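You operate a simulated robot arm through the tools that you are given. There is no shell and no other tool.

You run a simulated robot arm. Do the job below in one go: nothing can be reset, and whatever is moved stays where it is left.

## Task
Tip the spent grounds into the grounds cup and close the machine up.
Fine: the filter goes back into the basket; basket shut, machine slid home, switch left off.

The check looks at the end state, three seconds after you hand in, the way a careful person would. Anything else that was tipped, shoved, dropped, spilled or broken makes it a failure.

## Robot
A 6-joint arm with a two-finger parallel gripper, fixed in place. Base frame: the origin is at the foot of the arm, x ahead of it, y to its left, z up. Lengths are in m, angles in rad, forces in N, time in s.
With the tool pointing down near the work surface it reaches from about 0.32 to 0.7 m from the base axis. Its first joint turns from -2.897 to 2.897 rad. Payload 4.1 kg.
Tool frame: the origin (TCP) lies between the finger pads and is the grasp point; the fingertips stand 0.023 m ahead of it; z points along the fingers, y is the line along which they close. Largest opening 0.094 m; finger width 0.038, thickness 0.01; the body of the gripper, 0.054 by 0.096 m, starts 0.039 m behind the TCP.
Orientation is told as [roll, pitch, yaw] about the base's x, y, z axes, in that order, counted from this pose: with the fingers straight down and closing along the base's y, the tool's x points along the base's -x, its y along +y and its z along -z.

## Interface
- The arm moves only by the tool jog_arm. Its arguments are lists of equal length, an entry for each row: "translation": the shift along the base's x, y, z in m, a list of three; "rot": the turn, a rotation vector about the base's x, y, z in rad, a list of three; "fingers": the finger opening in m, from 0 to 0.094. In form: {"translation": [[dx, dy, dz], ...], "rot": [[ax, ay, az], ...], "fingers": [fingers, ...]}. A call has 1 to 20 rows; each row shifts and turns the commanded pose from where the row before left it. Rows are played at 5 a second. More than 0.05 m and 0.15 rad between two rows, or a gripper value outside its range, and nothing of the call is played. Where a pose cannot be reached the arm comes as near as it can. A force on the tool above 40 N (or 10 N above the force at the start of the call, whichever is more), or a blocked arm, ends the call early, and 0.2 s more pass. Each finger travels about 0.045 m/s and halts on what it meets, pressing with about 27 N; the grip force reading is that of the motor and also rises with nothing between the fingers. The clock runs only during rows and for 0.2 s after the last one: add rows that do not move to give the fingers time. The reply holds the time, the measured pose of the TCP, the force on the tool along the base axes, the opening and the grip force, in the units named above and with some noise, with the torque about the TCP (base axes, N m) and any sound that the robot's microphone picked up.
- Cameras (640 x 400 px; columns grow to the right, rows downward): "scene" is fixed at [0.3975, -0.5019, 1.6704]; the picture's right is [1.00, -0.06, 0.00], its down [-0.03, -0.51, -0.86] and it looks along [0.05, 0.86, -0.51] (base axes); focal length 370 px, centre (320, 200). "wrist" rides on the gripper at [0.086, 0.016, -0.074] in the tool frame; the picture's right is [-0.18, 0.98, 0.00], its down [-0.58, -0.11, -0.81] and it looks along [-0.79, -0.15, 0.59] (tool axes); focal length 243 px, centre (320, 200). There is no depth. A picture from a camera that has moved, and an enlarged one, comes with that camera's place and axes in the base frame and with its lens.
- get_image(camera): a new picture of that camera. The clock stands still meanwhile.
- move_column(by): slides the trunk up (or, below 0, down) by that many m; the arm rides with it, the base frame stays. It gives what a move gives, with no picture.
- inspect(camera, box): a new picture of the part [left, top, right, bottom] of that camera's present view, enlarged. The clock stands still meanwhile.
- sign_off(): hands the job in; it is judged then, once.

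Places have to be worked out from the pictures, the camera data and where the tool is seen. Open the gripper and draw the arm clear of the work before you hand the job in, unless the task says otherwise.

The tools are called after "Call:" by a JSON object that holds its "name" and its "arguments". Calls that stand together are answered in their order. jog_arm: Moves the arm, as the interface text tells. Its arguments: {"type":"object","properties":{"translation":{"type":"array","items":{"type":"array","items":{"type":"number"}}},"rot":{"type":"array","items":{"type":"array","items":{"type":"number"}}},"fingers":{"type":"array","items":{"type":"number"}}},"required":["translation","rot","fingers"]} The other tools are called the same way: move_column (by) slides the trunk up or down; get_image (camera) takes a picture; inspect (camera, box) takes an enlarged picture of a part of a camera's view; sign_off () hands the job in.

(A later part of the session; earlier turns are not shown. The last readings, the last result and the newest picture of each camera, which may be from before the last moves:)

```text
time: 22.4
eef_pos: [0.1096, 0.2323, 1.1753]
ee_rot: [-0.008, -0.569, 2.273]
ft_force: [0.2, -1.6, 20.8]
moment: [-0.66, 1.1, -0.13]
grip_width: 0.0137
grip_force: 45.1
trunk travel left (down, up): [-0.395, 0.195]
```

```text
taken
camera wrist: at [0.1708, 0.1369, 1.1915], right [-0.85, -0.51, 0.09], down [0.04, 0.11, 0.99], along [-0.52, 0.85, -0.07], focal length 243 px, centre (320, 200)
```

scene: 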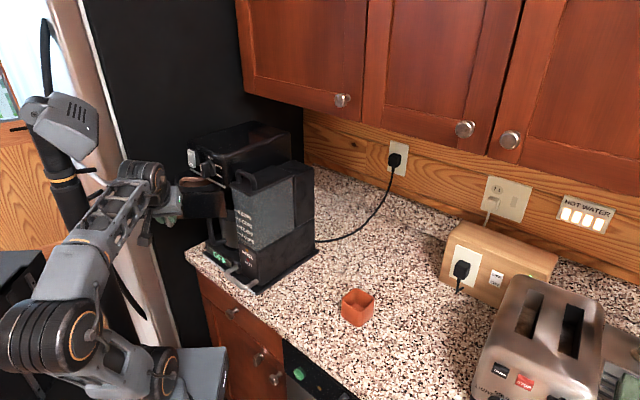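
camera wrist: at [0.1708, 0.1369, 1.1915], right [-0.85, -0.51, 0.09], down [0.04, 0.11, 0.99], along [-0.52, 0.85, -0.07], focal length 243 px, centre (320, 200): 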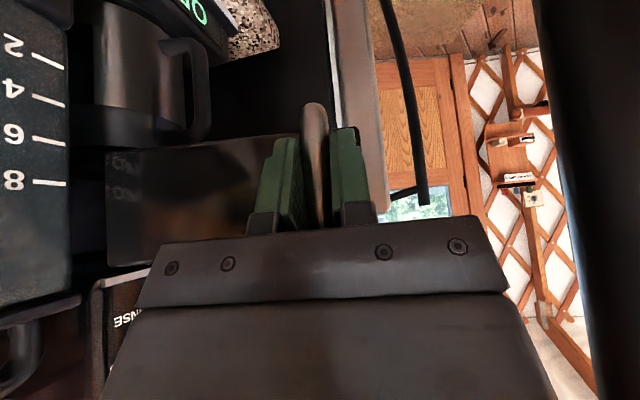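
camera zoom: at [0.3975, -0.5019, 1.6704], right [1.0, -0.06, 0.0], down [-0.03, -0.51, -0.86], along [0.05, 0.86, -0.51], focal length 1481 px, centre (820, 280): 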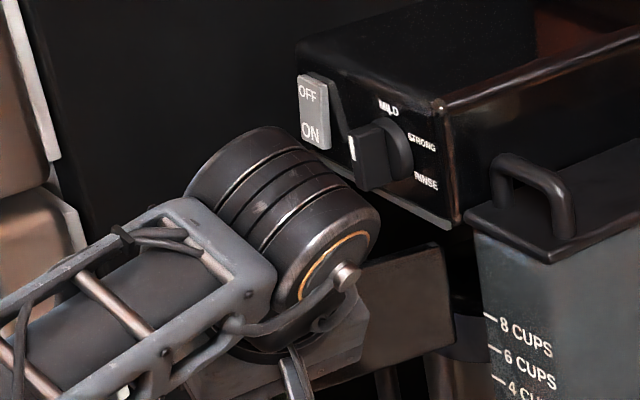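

The basket is about 1.5 rad open. I'll ease the slight downward press, open the fingers and back off along the tool axis, leaving the basket where it is.

Call:
{"name": "jog_arm", "arguments": {"translation": [[0, 0, 0.003], [0, 0, 0.002], [0, 0, 0], [0, 0, 0], [0.007, -0.0085, 0.017], [0.007, -0.0085, 0.017], [0.007, -0.0085, 0.017], [0, 0, 0]], "rot": [[0, 0, 0], [0, 0, 0], [0, 0, 0], [0, 0, 0], [0, 0, 0], [0, 0, 0], [0, 0, 0], [0, 0, 0]], "fingers": [0.005, 0.02, 0.04, 0.05, 0.05, 0.05, 0.05, 0.05]}}

Call:
{"name": "get_image", "arguments": {"camera": "wrist"}}

Call:
{"name": "inspect", "arguments": {"camera": "scene", "box": [120, 110, 330, 300]}}

```text
time: 24.2
eef_pos: [0.1329, 0.2085, 1.232]
ee_rot: [-0.004, -0.567, 2.271]
ft_force: [-0.1, -0.5, -0.3]
moment: [0.01, -0.03, -0.01]
grip_width: 0.0498
grip_force: 0.2
trunk travel left (down, up): [-0.395, 0.195]
```

```text
taken
camera wrist: at [0.192, 0.1127, 1.2479], right [-0.85, -0.51, 0.09], down [0.04, 0.11, 0.99], along [-0.52, 0.85, -0.07], focal length 243 px, centre (320, 200)
```

wrist: 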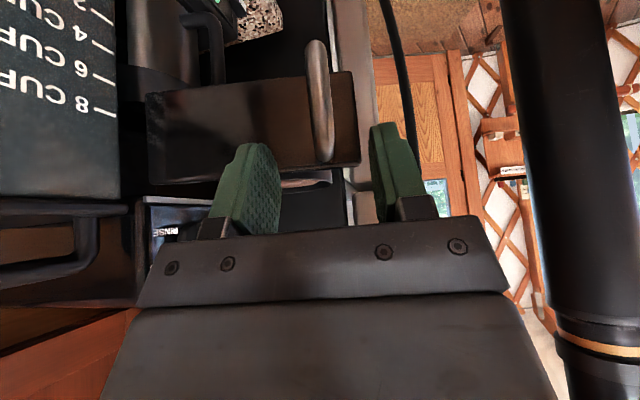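

```text
2.11 times, centred on (225, 205) of scene
camera zoom: at [0.3975, -0.5019, 1.6704], right [1.0, -0.06, 0.0], down [-0.03, -0.51, -0.86], along [0.05, 0.86, -0.51], focal length 779 px, centre (520, 190)
```

zoom: 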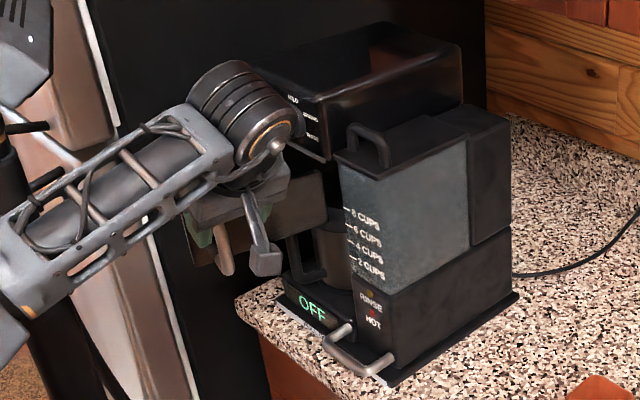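

The handle is released with no force. I'll raise the trunk to clear everything and look down at the opened basket.

Call:
{"name": "move_column", "arguments": {"by": 0.17}}

Call:
{"name": "get_image", "arguments": {"camera": "wrist"}}

Call:
{"name": "get_image", "arguments": {"camera": "scene"}}

Call:
{"name": "inspect", "arguments": {"camera": "scene", "box": [120, 130, 270, 230]}}

```text
time: 26.1
eef_pos: [0.1324, 0.2083, 1.4005]
ee_rot: [-0.006, -0.569, 2.269]
ft_force: [0.0, -0.3, 0.0]
moment: [-0.01, 0.0, -0.01]
grip_width: 0.0499
grip_force: 0.1
trunk travel left (down, up): [-0.565, 0.025]
```

```text
taken
camera wrist: at [0.192, 0.1128, 1.4177], right [-0.85, -0.51, 0.09], down [0.04, 0.11, 0.99], along [-0.52, 0.85, -0.07], focal length 243 px, centre (320, 200)
```

wrist: 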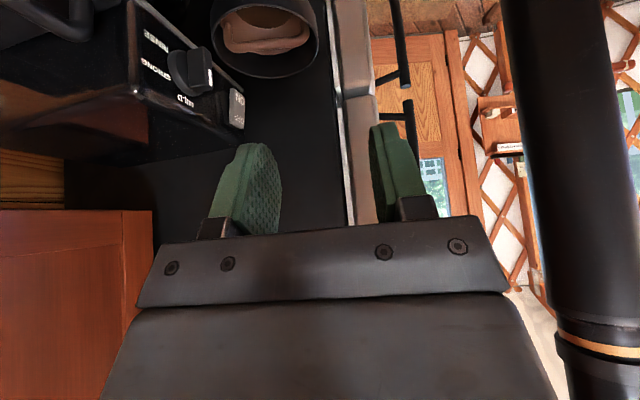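

```text
taken
```

scene: 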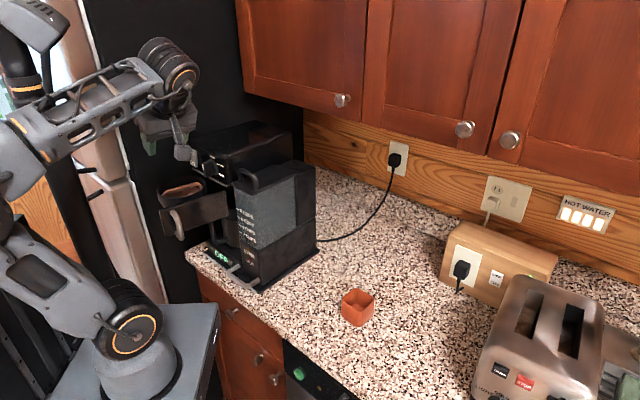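

```text
4.00 times, centred on (195, 180) of scene
camera zoom: at [0.3975, -0.5019, 1.6704], right [1.0, -0.06, 0.0], down [-0.03, -0.51, -0.86], along [0.05, 0.86, -0.51], focal length 1481 px, centre (820, 280)
```

zoom: 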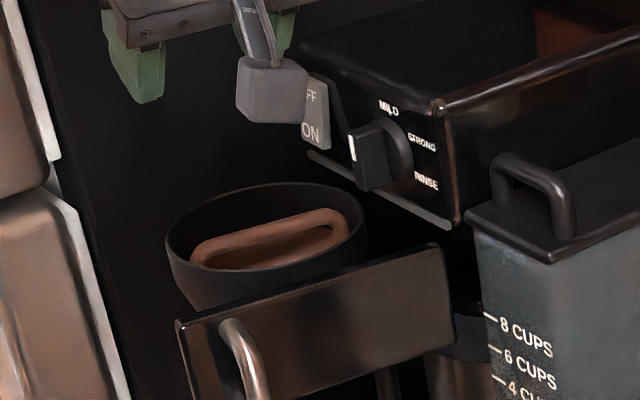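

The basket bowl is open, and the filter inside has a copper-coloured bail; the bowl centre is about (0.097, 0.343) with the rim near z 1.21. I'll straighten the tool and turn it so the wrist camera looks down into the bowl.

Call:
{"name": "jog_arm", "arguments": {"translation": [[-0.008, 0.003, -0.005], [-0.008, 0.003, -0.005], [-0.008, 0.003, -0.005], [-0.008, 0.003, -0.005], [0, 0, 0], [0, 0, 0], [0, 0, 0], [0, 0, 0]], "rot": [[-0.108, -0.091, 0], [-0.108, -0.091, 0], [-0.108, -0.091, 0], [-0.108, -0.091, 0], [0, 0, -0.14], [0, 0, -0.14], [0, 0, -0.14], [0, 0, 0]], "fingers": [0.06, 0.07, 0.08, 0.09, 0.09, 0.09, 0.09, 0.09]}}

Call:
{"name": "get_image", "arguments": {"camera": "wrist"}}

Call:
{"name": "inspect", "arguments": {"camera": "scene", "box": [120, 130, 270, 230]}}

```text
time: 27.9
eef_pos: [0.0999, 0.2212, 1.3808]
ee_rot: [-0.006, -0.001, 1.849]
ft_force: [-0.6, -0.9, 0.0]
moment: [-0.03, -0.01, -0.01]
grip_width: 0.09
grip_force: 0.1
trunk travel left (down, up): [-0.565, 0.025]
```

```text
taken
camera wrist: at [0.1073, 0.1342, 1.4558], right [-1.0, -0.09, -0.01], down [-0.06, 0.59, 0.81], along [-0.07, 0.81, -0.59], focal length 243 px, centre (320, 200)
```

wrist: 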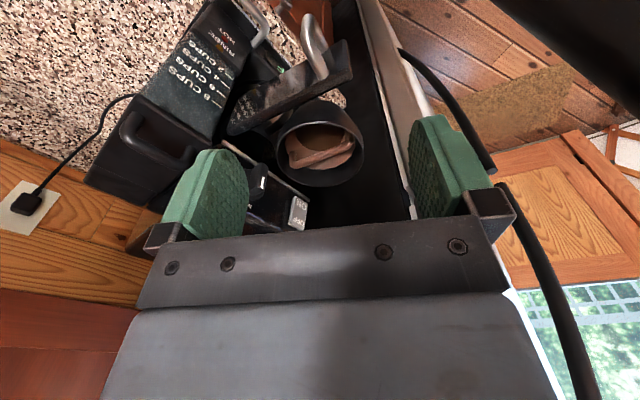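

```text
4.00 times, centred on (195, 180) of scene
camera zoom: at [0.3975, -0.5019, 1.6704], right [1.0, -0.06, 0.0], down [-0.03, -0.51, -0.86], along [0.05, 0.86, -0.51], focal length 1481 px, centre (820, 280)
```

zoom: 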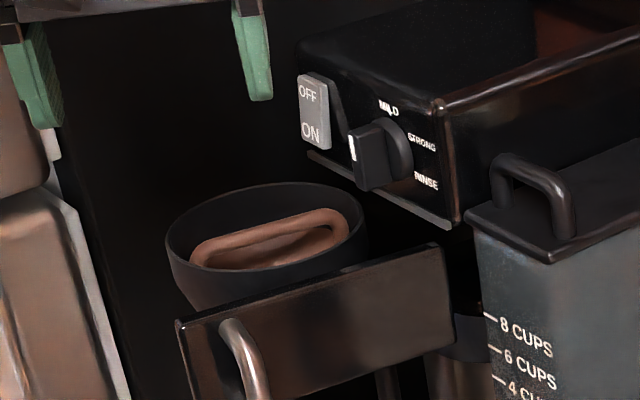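

Good view into the bowl. I'll enlarge it to see the filter and its bail.

Call:
{"name": "inspect", "arguments": {"camera": "wrist", "box": [250, 85, 390, 200]}}

Call:
{"name": "inspect", "arguments": {"camera": "scene", "box": [155, 170, 225, 215]}}

```text
3.48 times, centred on (320, 142) of wrist
camera zoom: at [0.1073, 0.1342, 1.4558], right [-1.0, -0.09, -0.01], down [-0.06, 0.59, 0.81], along [-0.07, 0.81, -0.59], focal length 844 px, centre (320, 400)
```

zoom: 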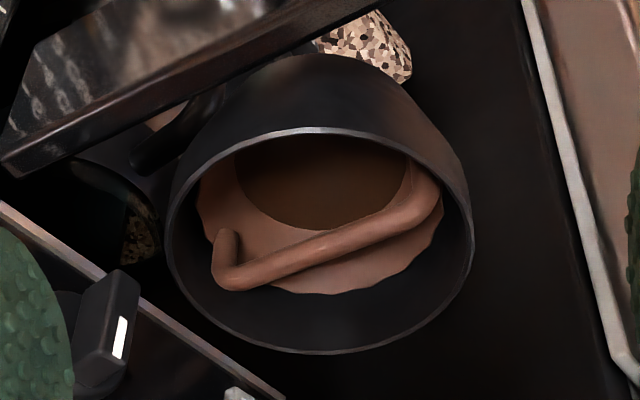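

```text
8.89 times, centred on (190, 192) of scene
camera zoom: at [0.3975, -0.5019, 1.6704], right [1.0, -0.06, 0.0], down [-0.03, -0.51, -0.86], along [0.05, 0.86, -0.51], focal length 3291 px, centre (1476, 267)
```

zoom: 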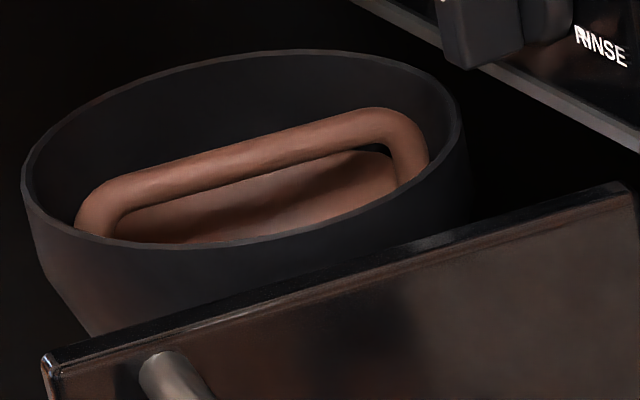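

The filter is a fluted cup with a rigid bail across it: bail middle ≈ (0.084, 0.379, 1.197), bar direction ≈ 30° azimuth, with the bowl rim at z≈1.214 and ⌀≈0.117. Before grasping, I'll dry-run the tipping motion (tool tilted, rolled 180°, then levelled) with an empty gripper over open counter; first I move there.

Call:
{"name": "jog_arm", "arguments": {"translation": [[0.03, -0.012, 0], [0.03, -0.012, 0], [0.03, -0.012, -0.01], [0.03, -0.012, -0.01], [0.03, -0.01, -0.01], [0.03, -0.01, -0.01], [0.03, -0.01, -0.01], [0.03, -0.01, -0.01], [0.03, -0.01, -0.01], [0.02, -0.01, -0.01], [0.01, 0, 0], [0, 0, 0]], "rot": [[0, 0, -0.139], [0, 0, -0.139], [0, 0, -0.139], [0, 0, -0.139], [0, 0, -0.139], [0, 0, -0.139], [0, 0, -0.139], [0, 0, -0.139], [0, 0, -0.139], [0, 0, -0.139], [0, 0, -0.139], [0, 0, 0]], "fingers": [0.06, 0.06, 0.06, 0.06, 0.06, 0.06, 0.06, 0.06, 0.06, 0.06, 0.06, 0.06]}}

Call:
{"name": "get_image", "arguments": {"camera": "scene"}}

Call:
{"name": "get_image", "arguments": {"camera": "wrist"}}

```text
time: 30.5
eef_pos: [0.3993, 0.1127, 1.3014]
ee_rot: [-0.007, -0.003, 0.321]
ft_force: [0.1, 0.4, -0.4]
moment: [-0.03, 0.0, 0.02]
grip_width: 0.0598
grip_force: 0.0
trunk travel left (down, up): [-0.565, 0.025]
```

```text
taken
```

scene: 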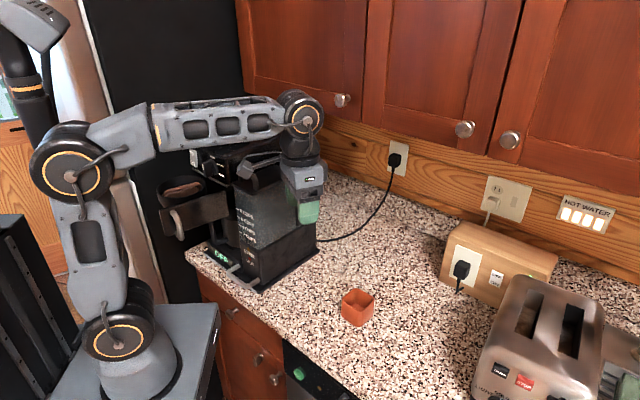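

```text
taken
camera wrist: at [0.3122, 0.1025, 1.3762], right [-0.13, 0.99, -0.01], down [0.58, 0.08, 0.81], along [0.8, 0.11, -0.59], focal length 243 px, centre (320, 200)
```

wrist: 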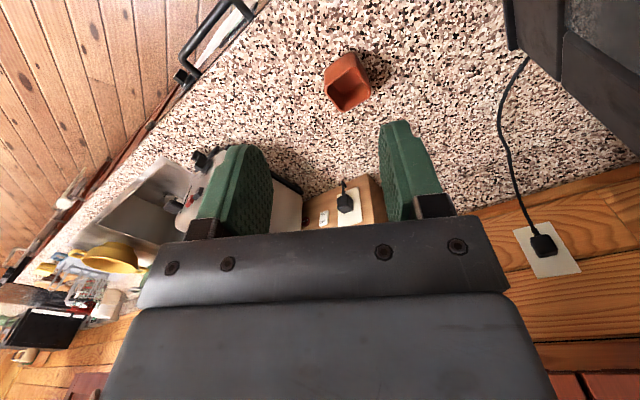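

Good view of the cup from here. I'll enlarge it for geometry.

Call:
{"name": "inspect", "arguments": {"camera": "wrist", "box": [300, 30, 400, 130]}}

Call:
{"name": "inspect", "arguments": {"camera": "scene", "box": [325, 275, 395, 335]}}

Call:
{"name": "inspect", "arguments": {"camera": "scene", "box": [150, 165, 240, 240]}}

```text
4.00 times, centred on (350, 80) of wrist
camera zoom: at [0.3122, 0.1025, 1.3762], right [-0.13, 0.99, -0.01], down [0.58, 0.08, 0.81], along [0.8, 0.11, -0.59], focal length 970 px, centre (200, 680)
```

zoom: 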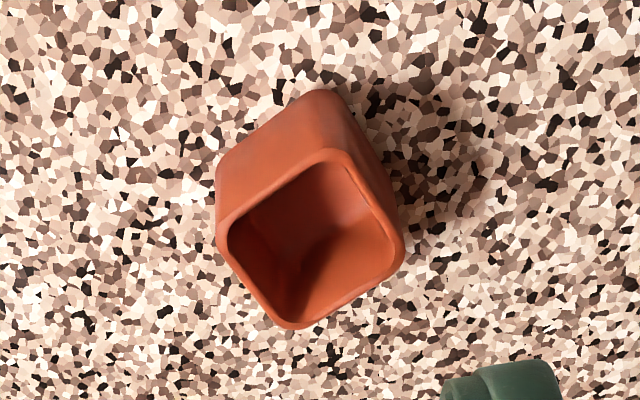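

```text
6.67 times, centred on (360, 305) of scene
camera zoom: at [0.3975, -0.5019, 1.6704], right [1.0, -0.06, 0.0], down [-0.03, -0.51, -0.86], along [0.05, 0.86, -0.51], focal length 2468 px, centre (53, -500)
```

zoom: 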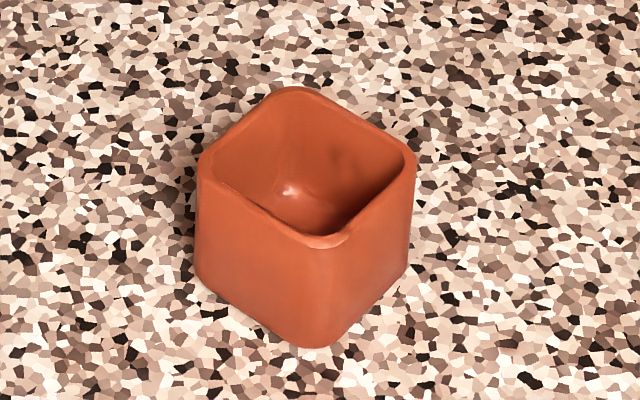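

```text
5.33 times, centred on (195, 202) of scene
camera zoom: at [0.3975, -0.5019, 1.6704], right [1.0, -0.06, 0.0], down [-0.03, -0.51, -0.86], along [0.05, 0.86, -0.51], focal length 1974 px, centre (987, 187)
```

zoom: 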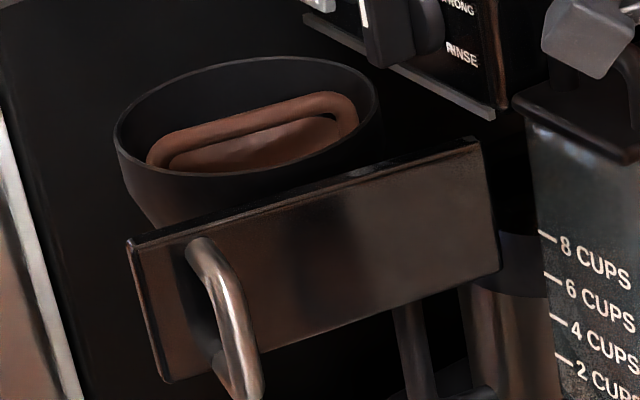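

The cup rim centre is about (0.536, 0.184, 0.964), with a ~0.055 m opening. I'll now dry-run the tip: tilt 0.6 rad forward, then begin rolling about the tool axis, all in free air.

Call:
{"name": "jog_arm", "arguments": {"translation": [[0, 0, 0], [0, 0, 0], [0, 0, 0], [0, 0, 0], [0, 0, 0], [0, 0, 0], [0, 0, 0], [0, 0, 0], [0, 0, 0], [0, 0, 0], [0, 0, 0], [0, 0, 0], [0, 0, 0], [0, 0, 0], [0, 0, 0], [0, 0, 0]], "rot": [[0.047, -0.142, 0], [0.047, -0.142, 0], [0.047, -0.142, 0], [0.047, -0.142, 0], [0.08, 0.0265, -0.1232], [0.08, 0.0265, -0.1232], [0.08, 0.0265, -0.1232], [0.08, 0.0265, -0.1232], [0.08, 0.0265, -0.1232], [0.08, 0.0265, -0.1232], [0.08, 0.0265, -0.1232], [0.08, 0.0265, -0.1232], [0.08, 0.0265, -0.1232], [0.08, 0.0265, -0.1232], [0.08, 0.0265, -0.1232], [0, 0, 0]], "fingers": [0.06, 0.06, 0.06, 0.06, 0.06, 0.06, 0.06, 0.06, 0.06, 0.06, 0.06, 0.06, 0.06, 0.06, 0.06, 0.06]}}

Call:
{"name": "get_image", "arguments": {"camera": "scene"}}

```text
time: 33.9
eef_pos: [0.3996, 0.1132, 1.3011]
ee_rot: [0.592, 0.039, -1.311]
ft_force: [-0.1, 0.1, -0.3]
moment: [0.0, 0.02, 0.0]
grip_width: 0.0598
grip_force: 0.0
trunk travel left (down, up): [-0.565, 0.025]
```

```text
taken
```

scene: 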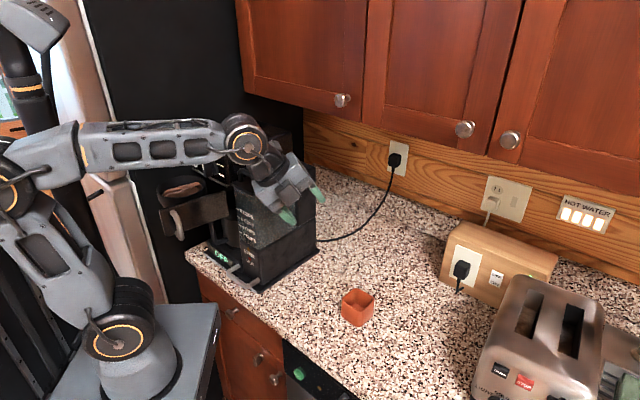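

The half roll works. I'll finish the roll and pitch the tool up to level.

Call:
{"name": "jog_arm", "arguments": {"translation": [[0, 0, 0], [0, 0, 0], [0, 0, 0], [0, 0, 0], [0, 0, 0], [0, 0, 0], [0, 0, 0], [0, 0, 0], [0, 0, 0], [0, 0, 0], [0, 0, 0], [0, 0, 0], [0, 0, 0], [0, 0, 0], [0, 0, 0], [0, 0, 0], [0, 0, 0], [0, 0, 0]], "rot": [[0.08, 0.0265, -0.1232], [0.08, 0.0265, -0.1232], [0.08, 0.0265, -0.1232], [0.08, 0.0265, -0.1232], [0.08, 0.0265, -0.1232], [0.08, 0.0265, -0.1232], [0.08, 0.0265, -0.1232], [0.08, 0.0265, -0.1232], [0.08, 0.0265, -0.1232], [0.08, 0.0265, -0.1232], [0.0436, -0.1315, 0], [0.0436, -0.1315, 0], [0.0436, -0.1315, 0], [0.0436, -0.1315, 0], [0.0436, -0.1315, 0], [0.0436, -0.1315, 0], [0.0436, -0.1315, 0], [0, 0, 0]], "fingers": [0.06, 0.06, 0.06, 0.06, 0.06, 0.06, 0.06, 0.06, 0.06, 0.06, 0.06, 0.06, 0.06, 0.06, 0.06, 0.06, 0.06, 0.06]}}

Call:
{"name": "get_image", "arguments": {"camera": "scene"}}

Call:
{"name": "get_image", "arguments": {"camera": "wrist"}}

```text
time: 37.7
eef_pos: [0.4028, 0.1041, 1.2985]
ee_rot: [-0.035, 1.336, -2.782]
ft_force: [-0.3, 0.8, 0.9]
moment: [0.01, -0.05, -0.01]
grip_width: 0.06
grip_force: 0.0
out of reach, approached as far as the arm can: row 10, 15, 16, 17
trunk travel left (down, up): [-0.565, 0.025]
```

```text
taken
```

scene: 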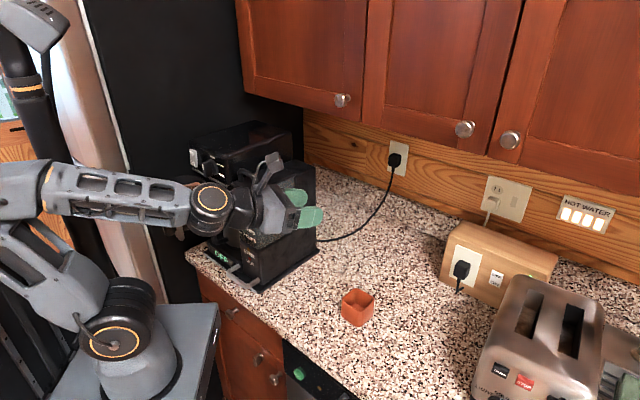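

```text
taken
camera wrist: at [0.3605, 0.0699, 1.4001], right [0.34, -0.92, -0.19], down [-0.89, -0.25, -0.38], along [0.3, 0.29, -0.91], focal length 243 px, centre (320, 200)
```

wrist: 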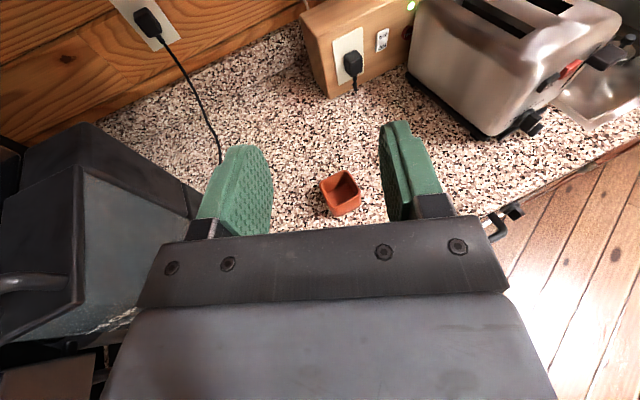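

The tipping motion is feasible; the only limits were the short reach here and a bit of wrist travel, which working further out with a slightly larger yaw will fix. I'll reverse the dry run to get back to the starting orientation.

Call:
{"name": "jog_arm", "arguments": {"translation": [[0, 0, 0], [0, 0, 0], [0, 0, 0], [0, 0, 0], [0, 0, 0], [0, 0, 0], [0, 0, 0], [0, 0, 0], [0, 0, 0], [0, 0, 0], [0, 0, 0], [0, 0, 0], [0, 0, 0], [0, 0, 0], [0, 0, 0], [0, 0, 0], [0, 0, 0], [0, 0, 0]], "rot": [[-0.0436, 0.1315, 0], [-0.0436, 0.1315, 0], [-0.0436, 0.1315, 0], [-0.0436, 0.1315, 0], [-0.0436, 0.1315, 0], [-0.0436, 0.1315, 0], [-0.0436, 0.1315, 0], [-0.08, -0.0265, 0.1232], [-0.08, -0.0265, 0.1232], [-0.08, -0.0265, 0.1232], [-0.08, -0.0265, 0.1232], [-0.08, -0.0265, 0.1232], [-0.08, -0.0265, 0.1232], [-0.08, -0.0265, 0.1232], [-0.08, -0.0265, 0.1232], [-0.08, -0.0265, 0.1232], [-0.08, -0.0265, 0.1232], [0, 0, 0]], "fingers": [0.06, 0.06, 0.06, 0.06, 0.06, 0.06, 0.06, 0.06, 0.06, 0.06, 0.06, 0.06, 0.06, 0.06, 0.06, 0.06, 0.06, 0.06]}}

Call:
{"name": "jog_arm", "arguments": {"translation": [[0, 0, 0], [0, 0, 0], [0, 0, 0], [0, 0, 0], [0, 0, 0], [0, 0, 0], [0, 0, 0], [0, 0, 0], [0, 0, 0], [0, 0, 0], [0, 0, 0], [0, 0, 0]], "rot": [[-0.08, -0.0265, 0.1232], [-0.08, -0.0265, 0.1232], [-0.08, -0.0265, 0.1232], [-0.08, -0.0265, 0.1232], [-0.08, -0.0265, 0.1232], [-0.08, -0.0265, 0.1232], [-0.08, -0.0265, 0.1232], [-0.08, -0.0265, 0.1232], [-0.08, -0.0265, 0.1232], [-0.08, -0.0265, 0.1232], [-0.08, -0.0265, 0.1232], [0, 0, 0]], "fingers": [0.06, 0.06, 0.06, 0.06, 0.06, 0.06, 0.06, 0.06, 0.06, 0.06, 0.06, 0.06]}}

```text
time: 41.5
eef_pos: [0.4025, 0.1081, 1.2984]
ee_rot: [0.493, -0.044, -1.36]
ft_force: [-1.1, 0.3, -0.5]
moment: [0.01, -0.01, 0.0]
grip_width: 0.0601
grip_force: 0.2
out of reach, approached as far as the arm can: row 1, 2
trunk travel left (down, up): [-0.565, 0.025]
```

```text
time: 44.1
eef_pos: [0.4013, 0.1075, 1.2986]
ee_rot: [-0.11, -0.699, 0.327]
ft_force: [-0.5, 0.1, -0.1]
moment: [0.0, 0.0, -0.02]
grip_width: 0.0599
grip_force: 0.1
trunk travel left (down, up): [-0.565, 0.025]
```

The orientation drifted slightly where reach ran out, so I'll correct it (to tilt 0.6, yaw 0.52) while carrying the empty gripper at z≥1.30 back to above the filter.

Call:
{"name": "jog_arm", "arguments": {"translation": [[-0.0317, 0.0271, 0.008], [-0.0317, 0.0271, 0.008], [-0.0317, 0.0271, 0.008], [-0.0317, 0.0271, 0.008], [-0.0317, 0.0271, 0.008], [-0.0317, 0.0271, 0.008], [-0.0317, 0.0271, 0.008], [-0.0317, 0.0271, 0.004], [-0.0317, 0.0271, 0], [-0.0317, 0.0271, 0], [0, 0, 0]], "rot": [[0.0798, 0.027, 0.0708], [-0.0318, 0.0938, 0], [0, 0, 0.0965], [0, 0, 0.0965], [0, 0, 0], [0, 0, 0], [0, 0, 0], [0, 0, 0], [0, 0, 0], [0, 0, 0], [0, 0, 0]], "fingers": [0.06, 0.06, 0.06, 0.06, 0.06, 0.06, 0.06, 0.06, 0.06, 0.06, 0.06]}}

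Call:
{"name": "get_image", "arguments": {"camera": "scene"}}

Call:
{"name": "get_image", "arguments": {"camera": "wrist"}}

```text
time: 46.5
eef_pos: [0.0837, 0.3802, 1.3566]
ee_rot: [0.001, -0.599, 0.516]
ft_force: [0.2, -0.6, -0.1]
moment: [-0.01, 0.02, 0.01]
grip_width: 0.0599
grip_force: 0.0
trunk travel left (down, up): [-0.565, 0.025]
```

```text
taken
```

scene: 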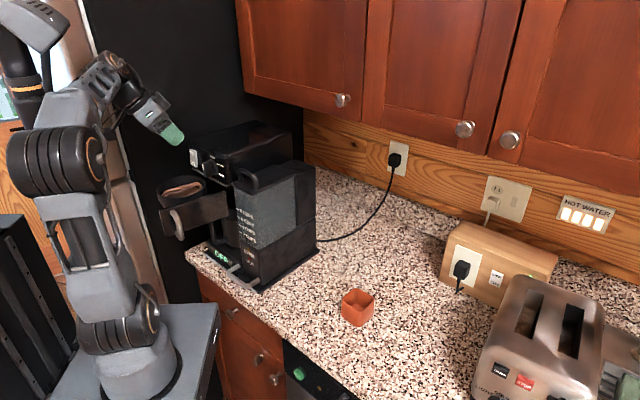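

```text
taken
camera wrist: at [-0.0219, 0.3382, 1.3708], right [-0.35, 0.93, 0.11], down [0.08, -0.08, 0.99], along [0.93, 0.36, -0.04], focal length 243 px, centre (320, 200)
```

wrist: 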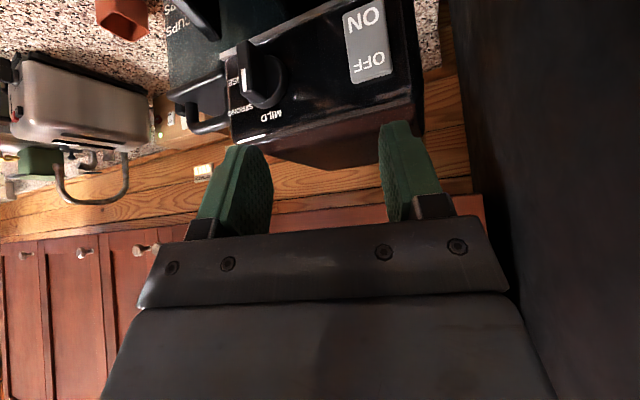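

Orientation and position are right. I'll descend part way to z≈1.27 and check alignment with the bail.

Call:
{"name": "jog_arm", "arguments": {"translation": [[0, 0, -0.02], [0, 0, -0.02], [0, 0, -0.02], [0, -0.001, -0.025], [0, 0, 0]], "rot": [[0, 0, 0], [0, 0, 0], [0, 0, 0], [0, 0, 0], [0, 0, 0]], "fingers": [0.055, 0.05, 0.05, 0.05, 0.05]}}

Call:
{"name": "inspect", "arguments": {"camera": "scene", "box": [120, 130, 270, 230]}}

Call:
{"name": "get_image", "arguments": {"camera": "wrist"}}

```text
time: 47.7
eef_pos: [0.0844, 0.3787, 1.2737]
ee_rot: [0.001, -0.602, 0.516]
ft_force: [0.5, -0.2, 0.6]
moment: [0.01, 0.02, -0.02]
grip_width: 0.0498
grip_force: 0.0
trunk travel left (down, up): [-0.565, 0.025]
```

```text
4.00 times, centred on (195, 180) of scene
camera zoom: at [0.3975, -0.5019, 1.6704], right [1.0, -0.06, 0.0], down [-0.03, -0.51, -0.86], along [0.05, 0.86, -0.51], focal length 1481 px, centre (820, 280)
```

zoom: 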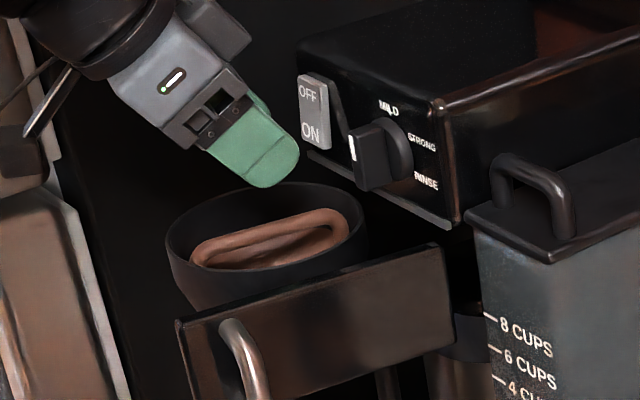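

```text
taken
camera wrist: at [-0.0219, 0.3367, 1.2863], right [-0.35, 0.93, 0.11], down [0.08, -0.08, 0.99], along [0.93, 0.36, -0.04], focal length 243 px, centre (320, 200)
```

wrist: 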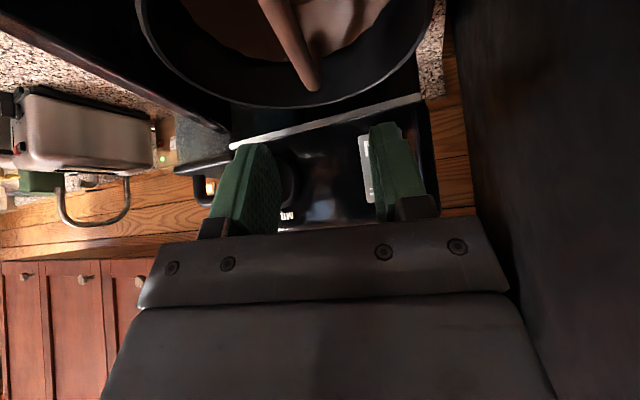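

From this closer view the bail line sits ~8 mm to the −y side of the tool plane, at z≈1.203 (mid ≈ (0.0875, 0.3715)). I'll shift over and descend to z≈1.235, then check again.

Call:
{"name": "jog_arm", "arguments": {"translation": [[0.0016, -0.0036, -0.01], [0.0015, -0.0036, -0.015], [0, 0, -0.013], [0, 0, 0]], "rot": [[0, 0, 0], [0, 0, 0], [0, 0, 0], [0, 0, 0]], "fingers": [0.05, 0.05, 0.05, 0.05]}}

Call:
{"name": "inspect", "arguments": {"camera": "scene", "box": [145, 150, 245, 220]}}

Call:
{"name": "get_image", "arguments": {"camera": "wrist"}}

```text
time: 48.7
eef_pos: [0.0874, 0.3714, 1.2357]
ee_rot: [0.0, -0.601, 0.518]
ft_force: [-0.2, 0.5, 0.7]
moment: [-0.01, 0.03, 0.01]
grip_width: 0.0505
grip_force: 0.1
trunk travel left (down, up): [-0.565, 0.025]
```

```text
5.71 times, centred on (195, 185) of scene
camera zoom: at [0.3975, -0.5019, 1.6704], right [1.0, -0.06, 0.0], down [-0.03, -0.51, -0.86], along [0.05, 0.86, -0.51], focal length 2115 px, centre (1034, 286)
```

zoom: 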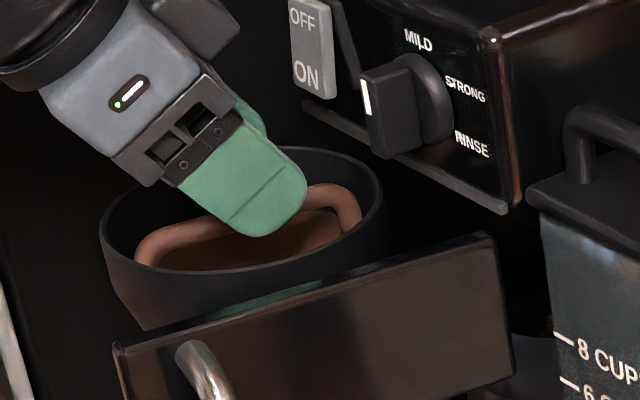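

```text
taken
camera wrist: at [-0.0195, 0.3299, 1.2487], right [-0.35, 0.93, 0.11], down [0.08, -0.08, 0.99], along [0.93, 0.36, -0.04], focal length 243 px, centre (320, 200)
```

wrist: 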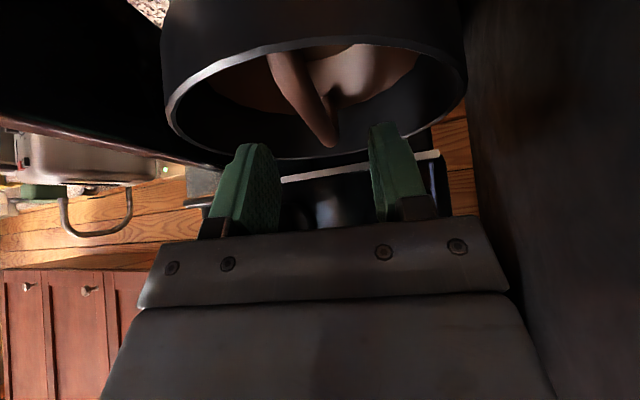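

The bail now lies within ~1 mm of the tool plane and is parallel to it. I'll descend the remaining 2.5 cm, watching force.

Call:
{"name": "jog_arm", "arguments": {"translation": [[0, 0, -0.009], [0, 0, -0.009], [0, 0, -0.007], [0, 0, 0]], "rot": [[0, 0, 0], [0, 0, 0], [0, 0, 0], [0, 0, 0]], "fingers": [0.05, 0.05, 0.05, 0.05]}}

Call:
{"name": "inspect", "arguments": {"camera": "scene", "box": [145, 150, 245, 220]}}

Call:
{"name": "get_image", "arguments": {"camera": "wrist"}}

```text
time: 49.7
eef_pos: [0.0879, 0.3704, 1.2091]
ee_rot: [0.002, -0.601, 0.516]
ft_force: [0.3, 0.1, 0.1]
moment: [0.03, 0.0, -0.02]
grip_width: 0.05
grip_force: 0.0
trunk travel left (down, up): [-0.565, 0.025]
```

```text
5.71 times, centred on (195, 185) of scene
camera zoom: at [0.3975, -0.5019, 1.6704], right [1.0, -0.06, 0.0], down [-0.03, -0.51, -0.86], along [0.05, 0.86, -0.51], focal length 2115 px, centre (1034, 286)
```

zoom: 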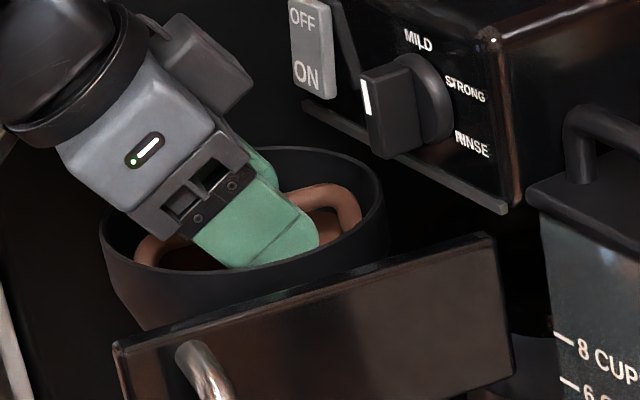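

```text
taken
camera wrist: at [-0.0188, 0.3301, 1.2225], right [-0.35, 0.93, 0.11], down [0.08, -0.08, 0.99], along [0.93, 0.36, -0.04], focal length 243 px, centre (320, 200)
```

wrist: 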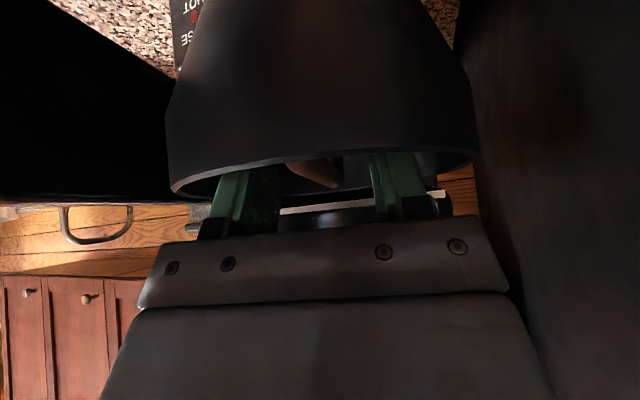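

The fingers straddle the bail without contact. I'll close them on it.

Call:
{"name": "jog_arm", "arguments": {"translation": [[0, 0, 0], [0, 0, 0], [0, 0, 0], [0, 0, 0], [0, 0, 0]], "rot": [[0, 0, 0], [0, 0, 0], [0, 0, 0], [0, 0, 0], [0, 0, 0]], "fingers": [0.035, 0.02, 0.008, 0.003, 0.003]}}

Call:
{"name": "inspect", "arguments": {"camera": "scene", "box": [145, 150, 245, 220]}}

```text
time: 50.9
eef_pos: [0.0875, 0.3715, 1.2101]
ee_rot: [-0.001, -0.6, 0.517]
ft_force: [0.6, -0.8, -0.3]
moment: [0.02, 0.0, -0.03]
grip_width: 0.01
grip_force: 26.7
trunk travel left (down, up): [-0.565, 0.025]
```

```text
5.71 times, centred on (195, 185) of scene
camera zoom: at [0.3975, -0.5019, 1.6704], right [1.0, -0.06, 0.0], down [-0.03, -0.51, -0.86], along [0.05, 0.86, -0.51], focal length 2115 px, centre (1034, 286)
```

zoom: 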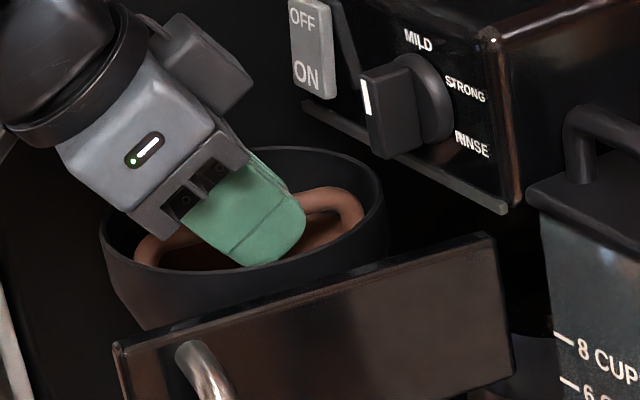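

The bail is gripped (0.010 m, 27 N). I'll lift slowly 3 cm and check the filter comes along and the basket stays put.

Call:
{"name": "jog_arm", "arguments": {"translation": [[0, 0, 0.007], [0, 0, 0.008], [0, 0, 0.01], [0, 0, 0.01], [0, 0, 0]], "rot": [[0, 0, 0], [0, 0, 0], [0, 0, 0], [0, 0, 0], [0, 0, 0]], "fingers": [0.003, 0.003, 0.003, 0.003, 0.003]}}

Call:
{"name": "inspect", "arguments": {"camera": "scene", "box": [145, 130, 265, 220]}}

Call:
{"name": "get_image", "arguments": {"camera": "wrist"}}

```text
time: 52.1
eef_pos: [0.088, 0.3713, 1.2451]
ee_rot: [0.001, -0.6, 0.518]
ft_force: [-0.5, -0.4, 0.2]
moment: [0.02, 0.01, -0.03]
grip_width: 0.0028
grip_force: 0.2
trunk travel left (down, up): [-0.565, 0.025]
```

```text
4.44 times, centred on (205, 175) of scene
camera zoom: at [0.3975, -0.5019, 1.6704], right [1.0, -0.06, 0.0], down [-0.03, -0.51, -0.86], along [0.05, 0.86, -0.51], focal length 1645 px, centre (831, 311)
```

zoom: 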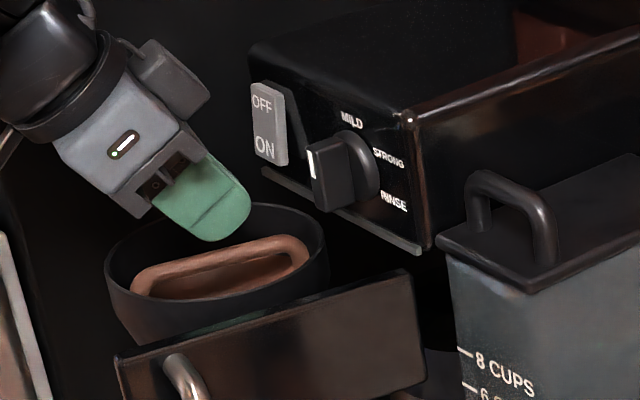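

```text
taken
camera wrist: at [-0.0194, 0.3299, 1.2584], right [-0.35, 0.93, 0.11], down [0.08, -0.08, 0.99], along [0.93, 0.36, -0.04], focal length 243 px, centre (320, 200)
```

wrist: 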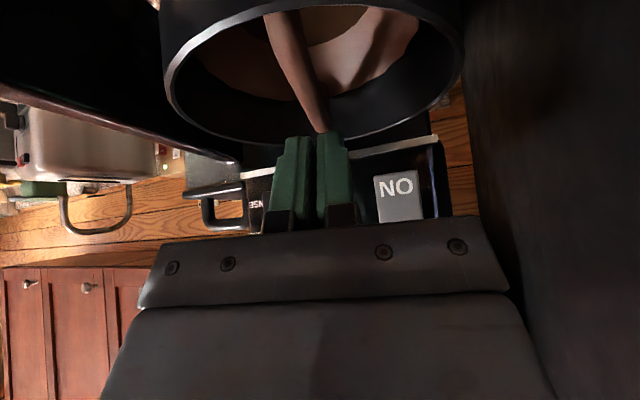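

The grip slipped off the top of the bail; the filter is still seated and the basket hasn't moved. The bar must sit a bit lower (z≈1.197), so I'll reopen, go about 1.2 cm deeper than before and regrip.

Call:
{"name": "jog_arm", "arguments": {"translation": [[0, 0, 0], [0, 0, 0], [0, 0, -0.01], [0, 0, -0.01], [0, 0, -0.01], [0, 0, -0.01], [0, 0, -0.007], [0, 0, 0]], "rot": [[0, 0, 0], [0, 0, 0], [0, 0, 0], [0, 0, 0], [0, 0, 0], [0, 0, 0], [0, 0, 0], [0, 0, 0]], "fingers": [0.02, 0.04, 0.04, 0.04, 0.04, 0.04, 0.04, 0.04]}}

Call:
{"name": "inspect", "arguments": {"camera": "scene", "box": [145, 130, 265, 220]}}

Call:
{"name": "inspect", "arguments": {"camera": "wrist", "box": [180, 100, 480, 260]}}

```text
time: 54.0
eef_pos: [0.0862, 0.3722, 1.2046]
ee_rot: [0.014, -0.609, 0.512]
ft_force: [0.0, 0.4, 15.4]
moment: [-0.22, -0.13, 0.01]
grip_width: 0.0403
grip_force: 0.0
trunk travel left (down, up): [-0.565, 0.025]
stopped in row 8: the force on the tool passed its limit at 42 N (the readings are from after the stop); the commanded pose is now the measured one
```

```text
4.44 times, centred on (205, 175) of scene
camera zoom: at [0.3975, -0.5019, 1.6704], right [1.0, -0.06, 0.0], down [-0.03, -0.51, -0.86], along [0.05, 0.86, -0.51], focal length 1645 px, centre (831, 311)
```

zoom: 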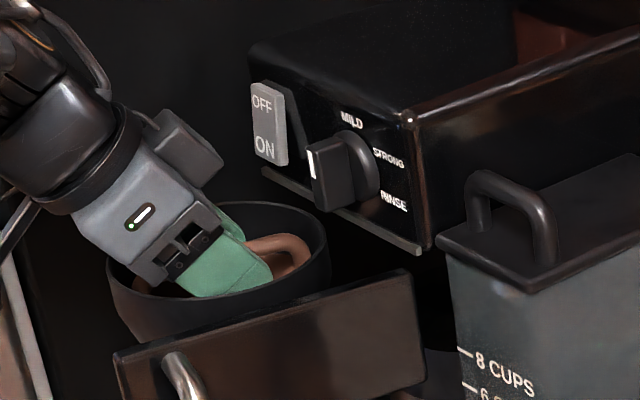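

```text
2.13 times, centred on (330, 180) of wrist
camera zoom: at [-0.0195, 0.3301, 1.216], right [-0.36, 0.93, 0.12], down [0.07, -0.1, 0.99], along [0.93, 0.36, -0.03], focal length 518 px, centre (299, 243)
```

zoom: 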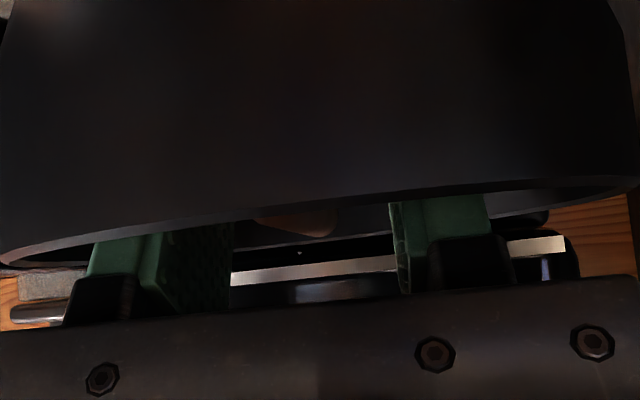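

Contact came at z≈1.205 under one fingertip (moment puts it beneath the −y-side finger), so the fingertip touched the grounds inside the filter. I'll back straight up and take a closer look at the bail from above and behind before choosing a better grasp.

Call:
{"name": "jog_arm", "arguments": {"translation": [[0, 0, 0.01], [0, 0, 0.02], [0, 0, 0.02], [0, 0, 0.02], [-0.012, -0.007, 0], [-0.012, -0.007, 0], [-0.011, -0.007, 0], [-0.011, -0.007, 0], [0, 0, 0]], "rot": [[0, 0, 0], [0, 0, 0], [0, 0, 0], [0, 0, 0], [-0.074, 0.1304, 0], [-0.074, 0.1304, 0], [-0.074, 0.1304, 0], [-0.074, 0.1304, 0], [0, 0, 0]], "fingers": [0.04, 0.04, 0.04, 0.05, 0.07, 0.09, 0.094, 0.094, 0.094]}}

Call:
{"name": "get_image", "arguments": {"camera": "wrist"}}

Call:
{"name": "inspect", "arguments": {"camera": "scene", "box": [145, 150, 245, 220]}}

```text
time: 56.0
eef_pos: [0.0408, 0.3428, 1.2732]
ee_rot: [0.007, -0.004, 0.515]
ft_force: [0.0, -0.1, 0.3]
moment: [0.03, 0.0, 0.01]
grip_width: 0.0941
grip_force: 0.1
trunk travel left (down, up): [-0.565, 0.025]
```

```text
taken
camera wrist: at [-0.0424, 0.3145, 1.3475], right [-0.32, 0.95, 0.01], down [0.56, 0.18, 0.81], along [0.76, 0.27, -0.59], focal length 243 px, centre (320, 200)
```

wrist: 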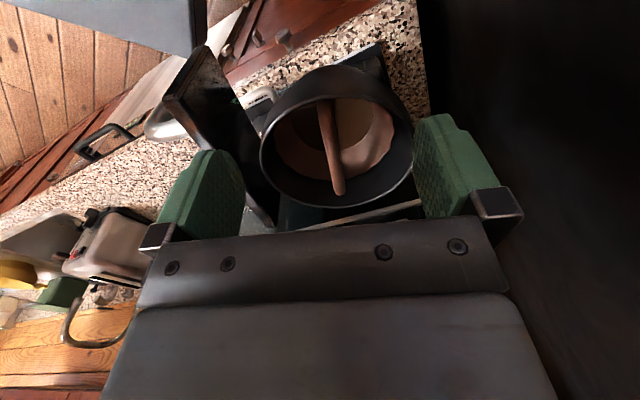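

```text
5.71 times, centred on (195, 185) of scene
camera zoom: at [0.3975, -0.5019, 1.6704], right [1.0, -0.06, 0.0], down [-0.03, -0.51, -0.86], along [0.05, 0.86, -0.51], focal length 2115 px, centre (1034, 286)
```

zoom: 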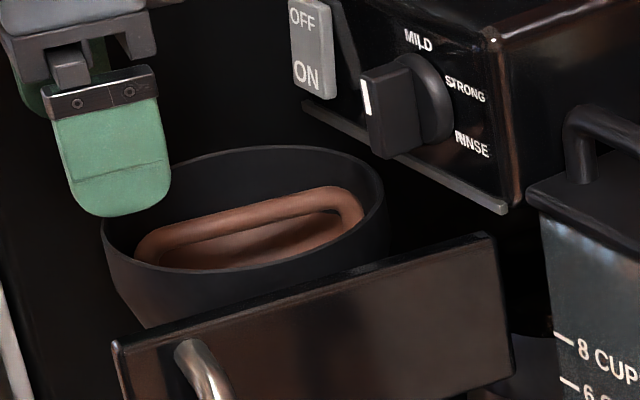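

Good view from behind the bail. I'll enlarge it to judge bail height and the grounds level.

Call:
{"name": "inspect", "arguments": {"camera": "wrist", "box": [250, 60, 430, 220]}}

Call:
{"name": "inspect", "arguments": {"camera": "wrist", "box": [290, 85, 390, 205]}}

```text
2.50 times, centred on (340, 140) of wrist
camera zoom: at [-0.0424, 0.3145, 1.3475], right [-0.32, 0.95, 0.01], down [0.56, 0.18, 0.81], along [0.76, 0.27, -0.59], focal length 606 px, centre (270, 350)
```

zoom: 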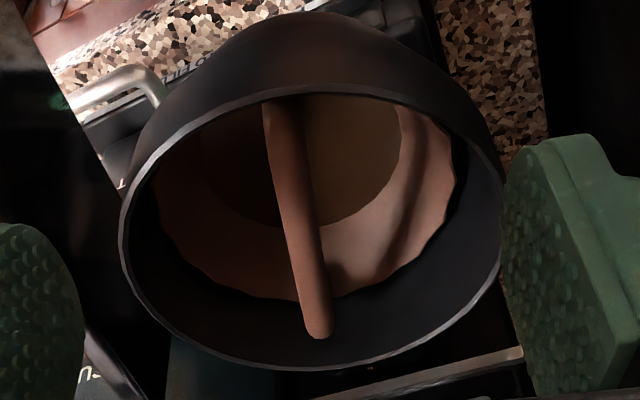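

```text
3.33 times, centred on (340, 145) of wrist
camera zoom: at [-0.0424, 0.3145, 1.3475], right [-0.32, 0.95, 0.01], down [0.56, 0.18, 0.81], along [0.76, 0.27, -0.59], focal length 809 px, centre (253, 383)
```

zoom: 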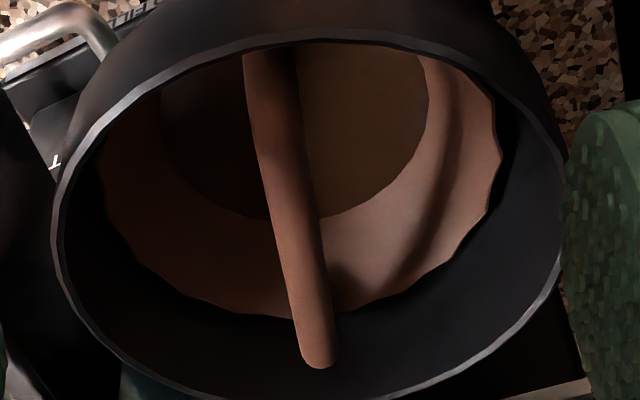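

The bail bar is ~11 mm thick at z≈1.203, with the filter rim ≈1.187 and grounds lower, so the pads did cover the bar and friction simply gave way. I'll return to the grasp pose, close with full command, and then lift in tiny steps while reading the force.

Call:
{"name": "jog_arm", "arguments": {"translation": [[0.012, 0.007, 0], [0.012, 0.007, 0], [0.012, 0.007, 0], [0.0113, 0.0063, 0], [0, 0, -0.02], [0, 0, -0.02], [0, 0, -0.015], [0, 0, -0.011], [0, 0, 0]], "rot": [[0.074, -0.1304, 0], [0.074, -0.1304, 0], [0.074, -0.1304, 0], [0.074, -0.1304, 0], [0, 0, 0], [0, 0, 0], [0, 0, 0], [0, 0, 0], [0, 0, 0]], "fingers": [0.08, 0.06, 0.045, 0.04, 0.04, 0.04, 0.04, 0.04, 0.04]}}

```text
time: 58.0
eef_pos: [0.0893, 0.3708, 1.2062]
ee_rot: [0.012, -0.608, 0.512]
ft_force: [-0.7, 0.0, 0.3]
moment: [-0.02, -0.02, 0.0]
grip_width: 0.04
grip_force: 0.1
trunk travel left (down, up): [-0.565, 0.025]
```

No contact at z 1.206. Closing fully on the bail now, with extra time for the grip to build.

Call:
{"name": "jog_arm", "arguments": {"translation": [[0, 0, 0], [0, 0, 0], [0, 0, 0], [0, 0, 0], [0, 0, 0], [0, 0, 0], [0, 0, 0]], "rot": [[0, 0, 0], [0, 0, 0], [0, 0, 0], [0, 0, 0], [0, 0, 0], [0, 0, 0], [0, 0, 0]], "fingers": [0.025, 0.01, 0, 0, 0, 0, 0]}}

Call:
{"name": "jog_arm", "arguments": {"translation": [[0, 0, 0.002], [0, 0, 0.002]], "rot": [[0, 0, 0], [0, 0, 0]], "fingers": [0, 0]}}

```text
time: 59.6
eef_pos: [0.09, 0.3714, 1.2071]
ee_rot: [0.011, -0.608, 0.512]
ft_force: [-0.9, -0.3, -0.7]
moment: [0.0, -0.01, 0.01]
grip_width: 0.0099
grip_force: 26.8
trunk travel left (down, up): [-0.565, 0.025]
```

```text
time: 60.2
eef_pos: [0.0894, 0.3715, 1.2106]
ee_rot: [0.01, -0.607, 0.516]
ft_force: [0.1, 0.1, -0.4]
moment: [-0.01, 0.0, -0.02]
grip_width: 0.0101
grip_force: 27.2
trunk travel left (down, up): [-0.565, 0.025]
```

Lifted 4 mm with almost no load and the width unchanged. I'll check by picture and lift a little more.

Call:
{"name": "jog_arm", "arguments": {"translation": [[0, 0, 0.003], [0, 0, 0.003]], "rot": [[0, 0, 0], [0, 0, 0]], "fingers": [0, 0]}}

Call:
{"name": "inspect", "arguments": {"camera": "scene", "box": [145, 150, 245, 220]}}

Call:
{"name": "get_image", "arguments": {"camera": "wrist"}}

```text
time: 60.8
eef_pos: [0.0891, 0.3713, 1.2174]
ee_rot: [0.01, -0.607, 0.512]
ft_force: [0.4, -0.1, -0.3]
moment: [0.02, 0.0, 0.0]
grip_width: 0.0101
grip_force: 26.9
trunk travel left (down, up): [-0.565, 0.025]
```

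```text
5.71 times, centred on (195, 185) of scene
camera zoom: at [0.3975, -0.5019, 1.6704], right [1.0, -0.06, 0.0], down [-0.03, -0.51, -0.86], along [0.05, 0.86, -0.51], focal length 2115 px, centre (1034, 286)
```

zoom: 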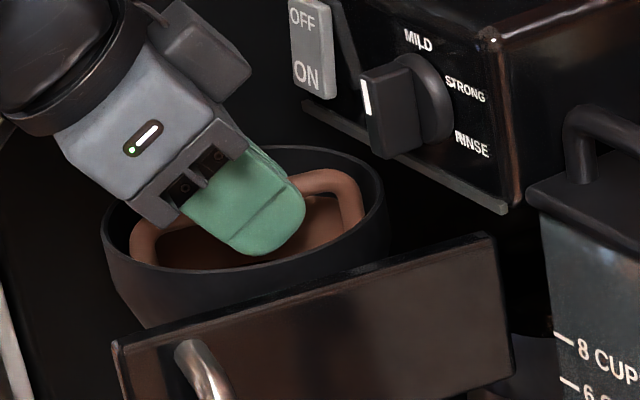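

```text
taken
camera wrist: at [-0.0177, 0.3293, 1.2286], right [-0.36, 0.93, 0.11], down [0.07, -0.09, 0.99], along [0.93, 0.36, -0.04], focal length 243 px, centre (320, 200)
```

wrist: 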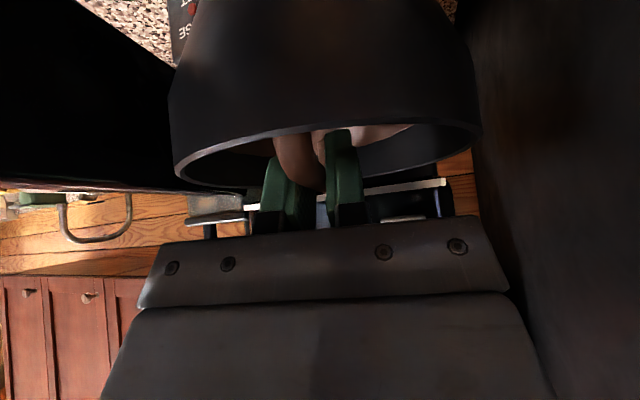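

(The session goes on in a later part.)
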